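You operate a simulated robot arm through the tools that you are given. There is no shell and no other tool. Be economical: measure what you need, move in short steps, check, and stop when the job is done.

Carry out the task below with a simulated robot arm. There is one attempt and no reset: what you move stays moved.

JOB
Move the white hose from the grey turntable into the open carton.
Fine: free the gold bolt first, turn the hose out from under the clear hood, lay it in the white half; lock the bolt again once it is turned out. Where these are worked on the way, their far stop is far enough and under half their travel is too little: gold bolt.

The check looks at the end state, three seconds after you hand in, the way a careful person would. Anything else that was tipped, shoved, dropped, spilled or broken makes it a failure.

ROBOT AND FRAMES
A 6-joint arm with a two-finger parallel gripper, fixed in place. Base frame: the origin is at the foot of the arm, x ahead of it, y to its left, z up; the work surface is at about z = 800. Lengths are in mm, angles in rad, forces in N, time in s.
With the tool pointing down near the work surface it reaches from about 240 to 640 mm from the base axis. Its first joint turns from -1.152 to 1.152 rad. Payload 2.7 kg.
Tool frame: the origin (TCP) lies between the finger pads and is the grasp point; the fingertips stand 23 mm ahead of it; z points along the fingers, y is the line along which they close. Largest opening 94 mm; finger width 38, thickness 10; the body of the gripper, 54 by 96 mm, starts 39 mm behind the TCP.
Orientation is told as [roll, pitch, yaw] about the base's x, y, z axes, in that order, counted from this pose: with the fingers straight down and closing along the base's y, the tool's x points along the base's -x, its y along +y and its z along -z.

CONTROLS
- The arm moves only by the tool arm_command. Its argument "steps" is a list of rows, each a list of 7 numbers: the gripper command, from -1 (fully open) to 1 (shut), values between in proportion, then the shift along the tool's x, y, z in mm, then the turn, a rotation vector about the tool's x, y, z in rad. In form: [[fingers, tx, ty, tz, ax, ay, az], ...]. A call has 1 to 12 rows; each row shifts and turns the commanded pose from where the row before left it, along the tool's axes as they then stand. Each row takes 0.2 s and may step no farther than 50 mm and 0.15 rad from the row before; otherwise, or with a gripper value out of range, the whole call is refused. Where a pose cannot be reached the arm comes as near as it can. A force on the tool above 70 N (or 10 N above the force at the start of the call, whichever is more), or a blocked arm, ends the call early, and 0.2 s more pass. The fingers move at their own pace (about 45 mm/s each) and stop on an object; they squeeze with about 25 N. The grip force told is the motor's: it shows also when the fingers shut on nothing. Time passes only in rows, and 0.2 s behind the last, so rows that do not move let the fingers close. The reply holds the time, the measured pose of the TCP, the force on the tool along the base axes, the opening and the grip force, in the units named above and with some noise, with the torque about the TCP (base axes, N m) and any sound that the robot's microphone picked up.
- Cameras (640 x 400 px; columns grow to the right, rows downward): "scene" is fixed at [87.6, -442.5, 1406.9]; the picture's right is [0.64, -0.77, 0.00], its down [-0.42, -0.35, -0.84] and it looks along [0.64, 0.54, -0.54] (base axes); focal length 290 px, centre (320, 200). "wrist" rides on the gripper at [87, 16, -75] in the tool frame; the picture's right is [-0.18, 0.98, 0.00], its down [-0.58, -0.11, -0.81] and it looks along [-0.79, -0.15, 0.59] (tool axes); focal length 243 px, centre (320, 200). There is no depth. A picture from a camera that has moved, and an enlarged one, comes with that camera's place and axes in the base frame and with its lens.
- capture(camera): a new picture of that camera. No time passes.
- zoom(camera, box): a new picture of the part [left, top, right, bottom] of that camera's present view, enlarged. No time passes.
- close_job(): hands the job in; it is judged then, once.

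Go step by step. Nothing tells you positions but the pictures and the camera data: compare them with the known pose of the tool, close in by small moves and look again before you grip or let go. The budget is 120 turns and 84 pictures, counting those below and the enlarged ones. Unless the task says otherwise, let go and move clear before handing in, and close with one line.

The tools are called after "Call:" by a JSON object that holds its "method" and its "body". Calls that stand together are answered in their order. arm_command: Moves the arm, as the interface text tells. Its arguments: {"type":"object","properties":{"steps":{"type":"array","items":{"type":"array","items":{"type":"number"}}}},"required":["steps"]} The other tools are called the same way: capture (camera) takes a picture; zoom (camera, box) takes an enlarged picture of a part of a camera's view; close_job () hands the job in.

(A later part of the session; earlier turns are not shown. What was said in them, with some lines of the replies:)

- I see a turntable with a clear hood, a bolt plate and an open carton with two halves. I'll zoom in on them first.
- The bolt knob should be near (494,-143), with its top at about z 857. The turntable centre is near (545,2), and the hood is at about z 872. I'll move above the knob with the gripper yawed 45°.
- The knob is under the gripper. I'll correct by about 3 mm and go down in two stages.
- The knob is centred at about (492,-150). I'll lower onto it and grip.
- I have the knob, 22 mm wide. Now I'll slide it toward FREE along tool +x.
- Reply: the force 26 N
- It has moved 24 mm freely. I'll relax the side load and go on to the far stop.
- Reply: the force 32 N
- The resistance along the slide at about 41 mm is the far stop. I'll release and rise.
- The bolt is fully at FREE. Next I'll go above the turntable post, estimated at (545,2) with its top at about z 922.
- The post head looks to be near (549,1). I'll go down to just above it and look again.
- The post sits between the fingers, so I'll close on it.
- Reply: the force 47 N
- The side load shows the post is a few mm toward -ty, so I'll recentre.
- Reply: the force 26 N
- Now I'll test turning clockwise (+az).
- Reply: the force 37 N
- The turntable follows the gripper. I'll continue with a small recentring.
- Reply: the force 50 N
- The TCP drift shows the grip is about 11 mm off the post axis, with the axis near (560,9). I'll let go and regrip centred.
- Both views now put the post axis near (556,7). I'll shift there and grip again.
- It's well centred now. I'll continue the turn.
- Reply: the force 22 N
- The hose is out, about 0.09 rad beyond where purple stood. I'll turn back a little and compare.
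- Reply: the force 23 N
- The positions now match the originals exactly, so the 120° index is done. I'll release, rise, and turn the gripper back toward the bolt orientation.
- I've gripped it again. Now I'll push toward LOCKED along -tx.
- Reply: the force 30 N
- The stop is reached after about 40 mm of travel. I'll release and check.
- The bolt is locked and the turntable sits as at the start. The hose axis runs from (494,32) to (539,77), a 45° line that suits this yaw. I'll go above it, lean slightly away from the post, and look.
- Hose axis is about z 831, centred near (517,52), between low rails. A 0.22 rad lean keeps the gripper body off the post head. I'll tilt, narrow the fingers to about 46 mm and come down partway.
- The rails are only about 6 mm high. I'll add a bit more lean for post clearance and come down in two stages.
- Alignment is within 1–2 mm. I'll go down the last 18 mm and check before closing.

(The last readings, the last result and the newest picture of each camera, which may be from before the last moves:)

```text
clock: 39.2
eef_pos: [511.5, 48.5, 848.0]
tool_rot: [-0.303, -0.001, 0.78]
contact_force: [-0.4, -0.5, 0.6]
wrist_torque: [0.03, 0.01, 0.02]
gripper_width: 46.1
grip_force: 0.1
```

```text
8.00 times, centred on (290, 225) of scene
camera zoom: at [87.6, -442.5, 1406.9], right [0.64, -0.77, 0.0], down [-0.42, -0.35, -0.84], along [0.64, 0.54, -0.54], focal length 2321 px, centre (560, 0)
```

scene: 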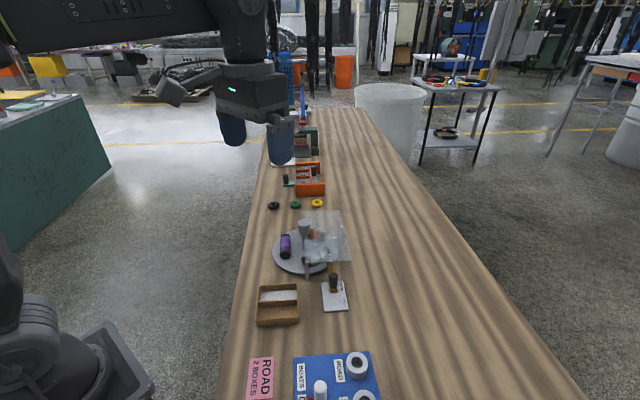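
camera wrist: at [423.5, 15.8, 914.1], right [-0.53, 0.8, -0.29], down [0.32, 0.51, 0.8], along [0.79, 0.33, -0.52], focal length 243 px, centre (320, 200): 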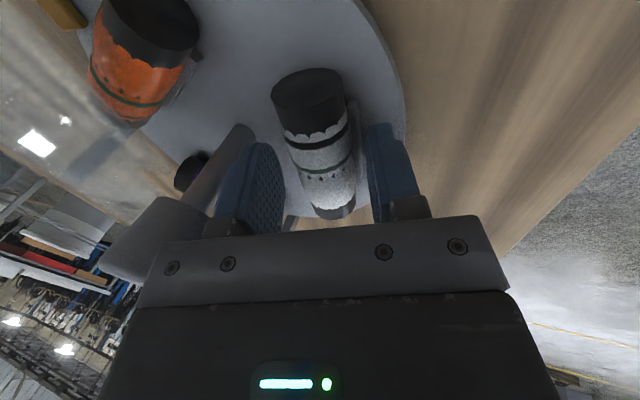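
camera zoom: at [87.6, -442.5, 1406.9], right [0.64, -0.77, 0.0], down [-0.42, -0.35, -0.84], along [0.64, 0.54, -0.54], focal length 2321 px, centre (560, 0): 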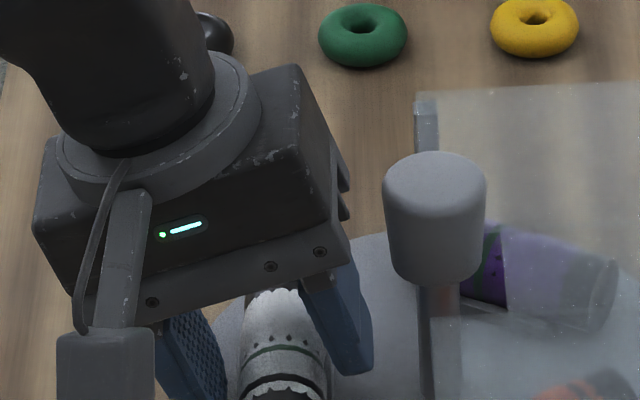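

It's clear of the post. I'll close with a 1.5 mm correction.

Call:
{"method": "arm_command", "body": {"steps": [[0.02, 0, 1.4, -0.45, 0, 0, 0], [1, 0, 0, 0, 0, 0, 0], [1, 0, 0, 0, 0, 0, 0], [1, 0, 0, 0, 0, 0, 0]]}}

```text
clock: 40.2
eef_pos: [509.0, 51.5, 847.3]
tool_rot: [-0.301, 0.002, 0.783]
contact_force: [-19.3, 20.8, -0.8]
wrist_torque: [0.66, 0.29, 0.15]
gripper_width: 33.4
grip_force: 25.4
```

Call:
{"method": "arm_command", "body": {"steps": [[1, 0, 1.5, 0, 0, 0, 0], [1, 0, 0, 0, 0, 0, 0]]}}

Call:
{"method": "capture", "body": {"camera": "wrist"}}

```text
clock: 40.8
eef_pos: [509.8, 52.2, 847.8]
tool_rot: [-0.302, 0.001, 0.781]
contact_force: [-13.7, 16.8, -5.7]
wrist_torque: [0.32, 0.42, 0.23]
gripper_width: 33.7
grip_force: 25.0
```

```text
43 pictures are left
camera wrist: at [421.0, 18.1, 913.3], right [-0.53, 0.8, -0.29], down [0.32, 0.51, 0.8], along [0.79, 0.33, -0.52], focal length 243 px, centre (320, 200)
```

wrist: 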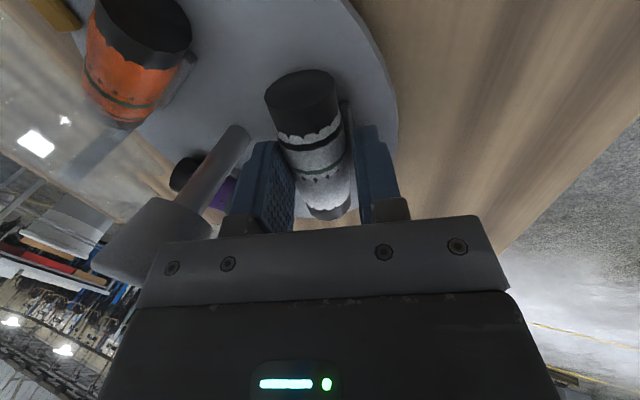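

The grip reads 33.5 mm wide. I'll do a test lift.

Call:
{"method": "arm_command", "body": {"steps": [[1, 0, -1.5, -4.8, 0, 0, 0], [1, 0, -3, -9.5, 0, 0, 0], [1, 0, -3, -9.5, 0, 0, 0]]}}

Call:
{"method": "zoom", "body": {"camera": "scene", "box": [240, 190, 340, 255]}}

Call:
{"method": "capture", "body": {"camera": "wrist"}}

```text
clock: 41.6
eef_pos: [510.8, 50.3, 874.5]
tool_rot: [-0.304, 0.0, 0.78]
contact_force: [1.4, 0.1, -0.3]
wrist_torque: [-0.03, 0.02, 0.0]
gripper_width: 29.1
grip_force: 25.2
```

```text
6.15 times, centred on (290, 222) of scene
camera zoom: at [87.6, -442.5, 1406.9], right [0.64, -0.77, 0.0], down [-0.42, -0.35, -0.84], along [0.64, 0.54, -0.54], focal length 1785 px, centre (505, 62)
```

zoom: 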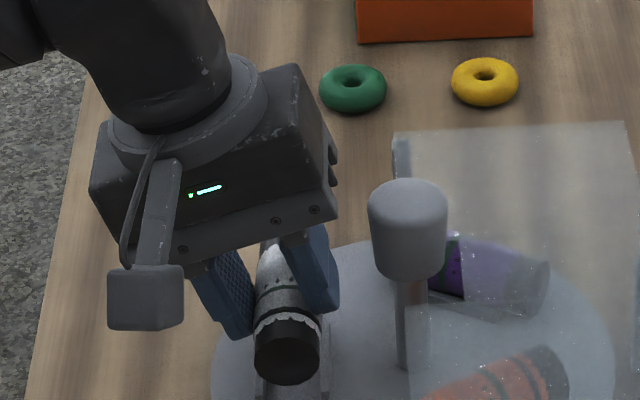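

```text
41 pictures are left
camera wrist: at [422.8, 16.6, 939.4], right [-0.53, 0.8, -0.29], down [0.32, 0.51, 0.8], along [0.79, 0.33, -0.52], focal length 243 px, centre (320, 200)
```

wrist: 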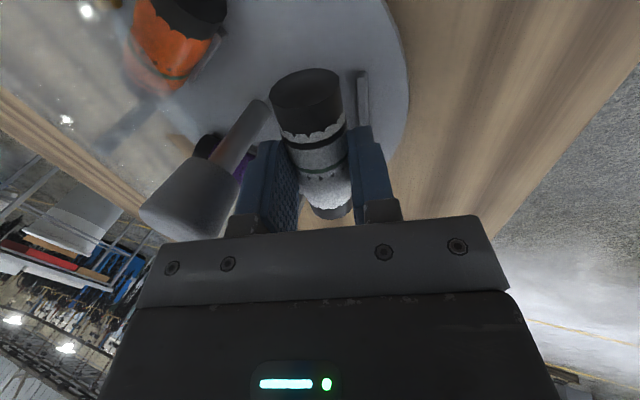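

The hose is held clear. I'll raise it, take out the lean, and turn it to line up with the carton.

Call:
{"method": "arm_command", "body": {"steps": [[1, 0, -12, -38, 0, 0, 0], [1, 0, -12, -38, 0, 0, 0], [1, 0, -12, -38, 0, 0, 0], [1, 0, 0, 0, -0.102, 0, 0], [1, 0, 0, 0, -0.102, 0, 0], [1, 0, 0, 0, -0.1, 0, 0]]}}

Call:
{"method": "arm_command", "body": {"steps": [[1, 30, 0, 0, 0, 0, 0.0], [1, 30, 0, 0, 0, 0, 0.0], [1, 30, 0, 0, 0, 0, 0.13], [1, 0, 0, 0, 0, 0, 0.13], [1, 0, 0, 0, 0, 0, 0.13], [1, 0, 0, 0, 0, 0, 0.13], [1, 0, 0, 0, 0, 0, 0.13], [1, 0, 0, 0, 0, 0, 0.13]]}}

Call:
{"method": "arm_command", "body": {"steps": [[1, 0, 0, 0, 0, 0, 0.13], [1, 0, 0, 0, 0, 0, 0.13], [1, 0, 0, 0, 0, 0, 0.13], [1, 0, 0, 0, 0, 0, 0.13], [1, 0, 0, 0, 0, 0, 0.13], [1, 0, 0, 0, 0, 0, 0.13]]}}

Call:
{"method": "capture", "body": {"camera": "wrist"}}

Call:
{"method": "capture", "body": {"camera": "scene"}}

```text
clock: 43.0
eef_pos: [509.0, 51.7, 992.4]
tool_rot: [0.003, 0.0, 0.784]
contact_force: [0.2, -0.6, -0.2]
wrist_torque: [-0.02, -0.03, 0.01]
gripper_width: 29.0
grip_force: 24.6
```

```text
clock: 44.8
eef_pos: [445.5, -11.5, 992.4]
tool_rot: [-0.001, 0.002, 0.0]
contact_force: [-0.2, 0.6, -0.2]
wrist_torque: [-0.02, 0.0, -0.04]
gripper_width: 29.1
grip_force: 25.0
```

```text
clock: 46.2
eef_pos: [446.1, -12.0, 993.0]
tool_rot: [0.0, 0.002, -0.782]
contact_force: [-0.2, -1.1, -0.8]
wrist_torque: [0.0, 0.0, 0.01]
gripper_width: 28.9
grip_force: 25.5
```

```text
40 pictures are left
camera wrist: at [396.9, 60.4, 1066.8], right [0.82, 0.57, 0.0], down [0.34, -0.49, 0.81], along [0.46, -0.66, -0.59], focal length 243 px, centre (320, 200)
```

wrist: 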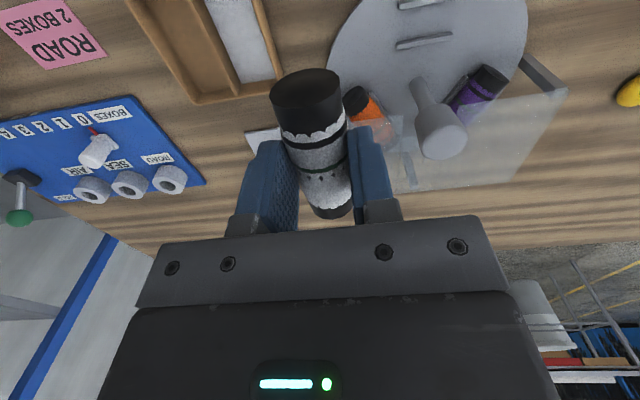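

```text
39 pictures are left
```

scene: 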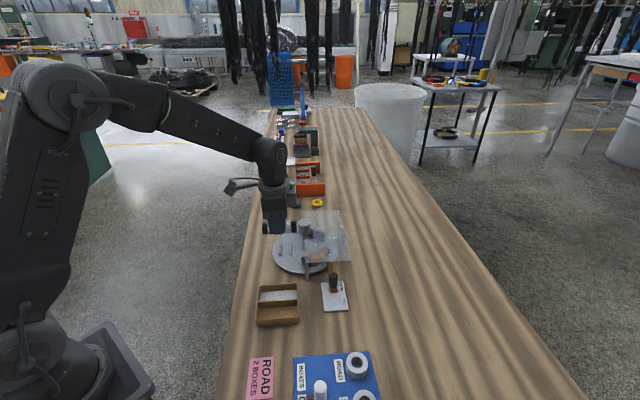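

Call:
{"method": "arm_command", "body": {"steps": [[1, 6.5, -34.6, 16, 0, 0, 0], [1, 6.5, -34.6, 16, 0, 0, 0]]}}

Call:
{"method": "capture", "body": {"camera": "wrist"}}

Call:
{"method": "zoom", "body": {"camera": "scene", "box": [220, 240, 340, 340]}}

```text
clock: 46.8
eef_pos: [387.9, -53.2, 961.4]
tool_rot: [-0.001, 0.0, -0.781]
contact_force: [0.2, -0.4, -0.7]
wrist_torque: [0.01, 0.02, 0.01]
gripper_width: 29.1
grip_force: 25.3
```

```text
38 pictures are left
camera wrist: at [337.7, 20.1, 1035.5], right [0.82, 0.57, 0.0], down [0.34, -0.49, 0.81], along [0.46, -0.66, -0.59], focal length 243 px, centre (320, 200)
```

wrist: 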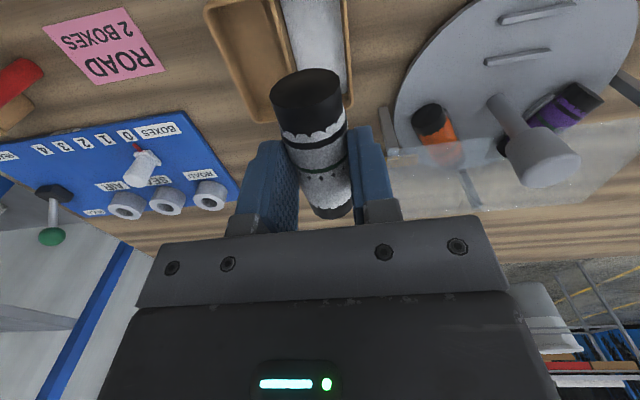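

```text
4.00 times, centred on (280, 290) of scene
camera zoom: at [87.7, -442.5, 1406.9], right [0.64, -0.77, 0.0], down [-0.42, -0.35, -0.84], along [0.64, 0.54, -0.54], focal length 1160 px, centre (480, -160)
```

zoom: 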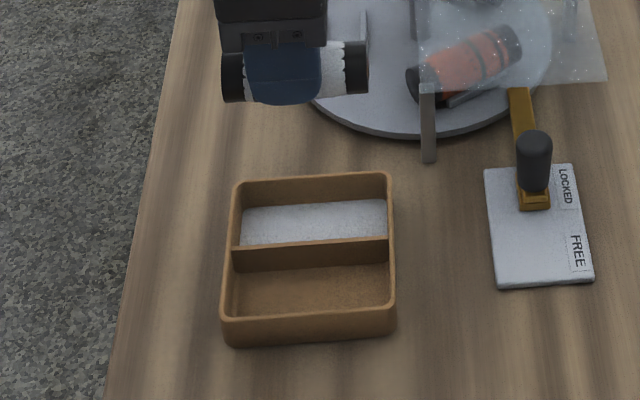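

The carton is a 97 mm square centred at about (370,-70), rim z about 824. The white half is centred near (386.5,-55). I'll shift and come down to just above the rim.

Call:
{"method": "arm_command", "body": {"steps": [[1, 0, -2.3, 40, 0, 0, 0], [1, 0, 0, 40, 0, 0, 0]]}}

Call:
{"method": "capture", "body": {"camera": "wrist"}}

Call:
{"method": "zoom", "body": {"camera": "scene", "box": [220, 250, 340, 325]}}

```text
clock: 47.4
eef_pos: [387.2, -54.1, 880.5]
tool_rot: [0.001, -0.001, -0.78]
contact_force: [0.8, -0.2, 0.2]
wrist_torque: [-0.01, -0.01, -0.01]
gripper_width: 29.1
grip_force: 25.4
```

```text
36 pictures are left
camera wrist: at [336.1, 18.8, 954.0], right [0.82, 0.57, 0.0], down [0.34, -0.49, 0.81], along [0.46, -0.66, -0.59], focal length 243 px, centre (320, 200)
```

wrist: 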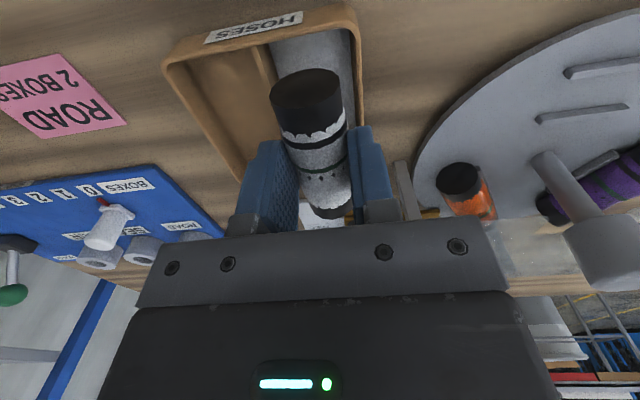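

```text
5.33 times, centred on (280, 288) of scene
camera zoom: at [87.6, -442.5, 1406.9], right [0.64, -0.77, 0.0], down [-0.42, -0.35, -0.84], along [0.64, 0.54, -0.54], focal length 1547 px, centre (533, -267)
```

zoom: 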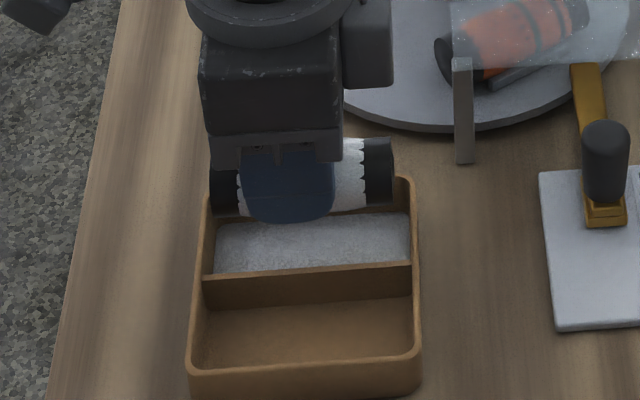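

It's centred over the white half. I'll go down to just above the rim.

Call:
{"method": "arm_command", "body": {"steps": [[1, 0.7, 0, 16, 0, 0, 0], [1, 0, 0, 14, 0, 0, 0]]}}

Call:
{"method": "capture", "body": {"camera": "wrist"}}

Call:
{"method": "zoom", "body": {"camera": "scene", "box": [240, 265, 320, 325]}}

```text
clock: 48.0
eef_pos: [387.0, -53.6, 850.9]
tool_rot: [0.0, 0.001, -0.781]
contact_force: [-2.4, 0.7, 7.3]
wrist_torque: [0.15, -0.03, 0.05]
gripper_width: 29.1
grip_force: 24.8
```

```text
34 pictures are left
camera wrist: at [336.5, 19.2, 924.3], right [0.82, 0.57, 0.0], down [0.34, -0.49, 0.81], along [0.46, -0.66, -0.59], focal length 243 px, centre (320, 200)
```

wrist: 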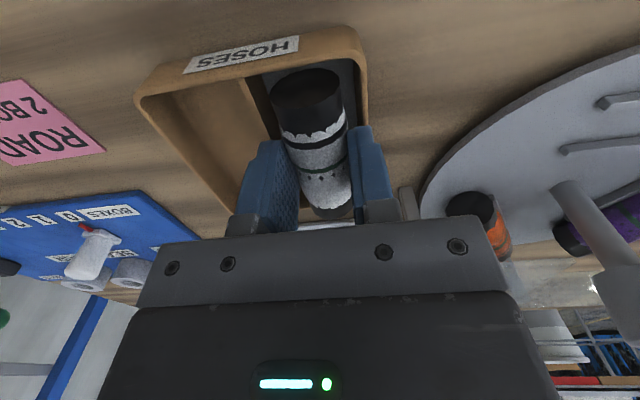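

```text
6.67 times, centred on (280, 295) of scene
camera zoom: at [87.5, -442.4, 1406.9], right [0.64, -0.77, 0.0], down [-0.42, -0.35, -0.84], along [0.64, 0.54, -0.54], focal length 1934 px, centre (587, -433)
```

zoom: 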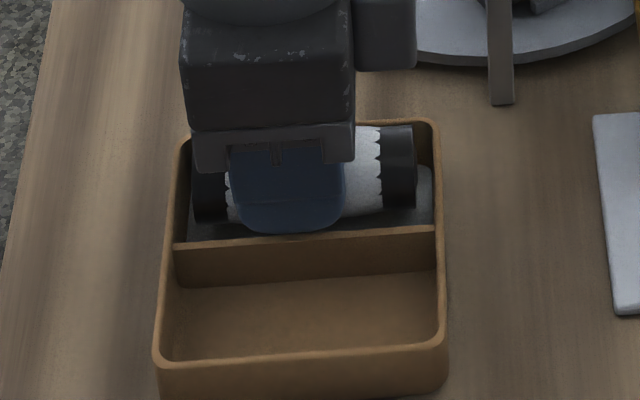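

A slight 7 N contact means the tips are touching the rim, and the hose is inside the half. I'll rise 2 mm and check the force is gone.

Call:
{"method": "arm_command", "body": {"steps": [[1, 0, 0, -1.5, 0, 0, 0], [1, 0, 0, 0, 0, 0, 0]]}}

```text
clock: 48.6
eef_pos: [385.3, -54.6, 851.1]
tool_rot: [0.0, 0.002, -0.78]
contact_force: [-0.2, -0.6, -1.1]
wrist_torque: [0.0, -0.01, 0.01]
gripper_width: 28.8
grip_force: 25.3
```

The load is gone, so I'll let go by opening a little.

Call:
{"method": "arm_command", "body": {"steps": [[0.1, 0, 0, 0, 0, 0, 0], [0.1, 0, 0, 0, 0, 0, 0], [0.1, 0, 0, 0, 0, 0, 0]]}}

Call:
{"method": "zoom", "body": {"camera": "scene", "box": [240, 265, 320, 325]}}

Call:
{"method": "capture", "body": {"camera": "wrist"}}

```text
clock: 49.4
eef_pos: [388.2, -53.2, 852.0]
tool_rot: [0.0, 0.002, -0.782]
contact_force: [-0.4, 0.8, 0.0]
wrist_torque: [0.03, -0.05, 0.02]
gripper_width: 42.3
grip_force: 0.0
```

```text
6.67 times, centred on (280, 295) of scene
camera zoom: at [87.6, -442.5, 1406.9], right [0.64, -0.77, 0.0], down [-0.42, -0.35, -0.84], along [0.64, 0.54, -0.54], focal length 1934 px, centre (587, -433)
```

zoom: 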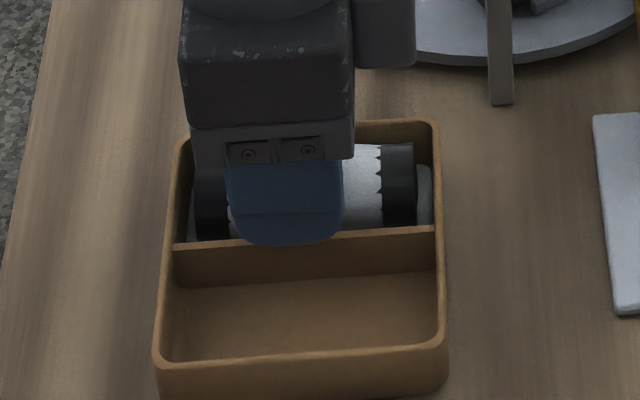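

```text
31 pictures are left
camera wrist: at [336.5, 19.2, 925.8], right [0.82, 0.57, 0.0], down [0.34, -0.49, 0.81], along [0.46, -0.66, -0.59], focal length 243 px, centre (320, 200)
```

wrist: 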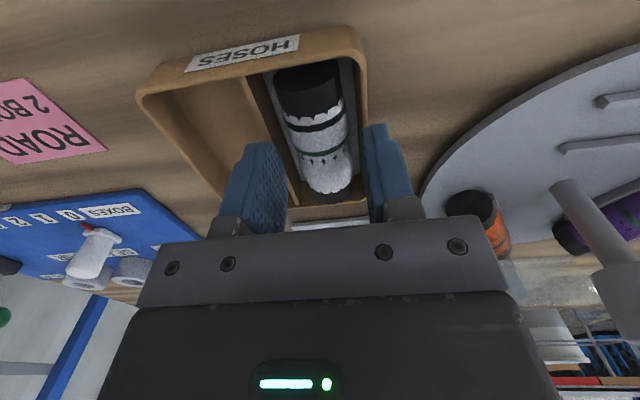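

The hose dropped neatly into the white half. I'll rise clear and check everything.

Call:
{"method": "arm_command", "body": {"steps": [[0.1, 0, 0, -30, 0, 0, 0], [0.1, 0, 0, -45, 0, 0, 0], [0.1, 0, 0, -45, 0, 0, 0], [0.1, 0, 0, -45, 0, 0, 0], [0.1, 0, 0, -45, 0, 0, 0]]}}

Call:
{"method": "zoom", "body": {"camera": "scene", "box": [230, 200, 390, 340]}}

Call:
{"method": "capture", "body": {"camera": "scene"}}

```text
clock: 50.6
eef_pos: [384.5, -52.4, 1061.9]
tool_rot: [0.001, 0.001, -0.78]
contact_force: [0.1, 0.2, 0.5]
wrist_torque: [0.03, 0.02, 0.01]
gripper_width: 42.6
grip_force: 0.0
```

```text
2.86 times, centred on (310, 270) of scene
camera zoom: at [87.6, -442.5, 1406.9], right [0.64, -0.77, 0.0], down [-0.42, -0.35, -0.84], along [0.64, 0.54, -0.54], focal length 829 px, centre (349, 0)
```

zoom: 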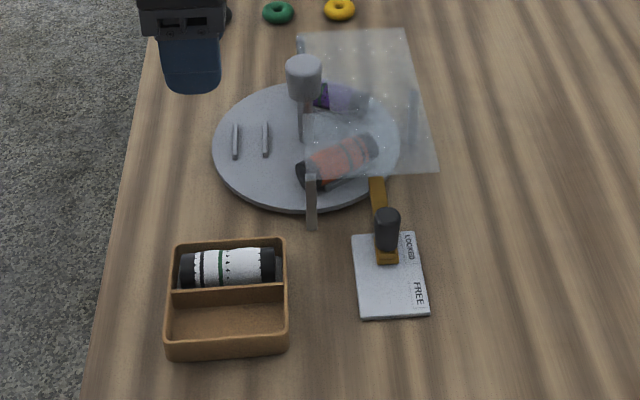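

```text
29 pictures are left
```

scene: 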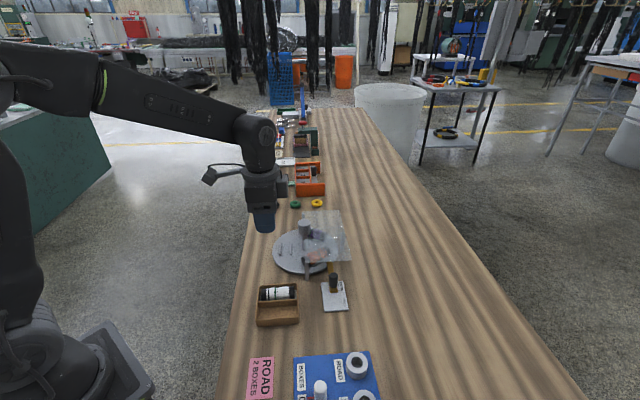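

The hose lies in the white half, the bolt is locked, the other hoses are still in place, and the arm is clear. I'm handing in.

Call:
{"method": "close_job", "body": {}}

```text
The job is handed in.
```

The white hose is in the carton's white half, the gold bolt is locked again, nothing else looks disturbed, and the job is handed in. The hose fell about 15 mm when I let go, because the fingers didn't fit inside that half.
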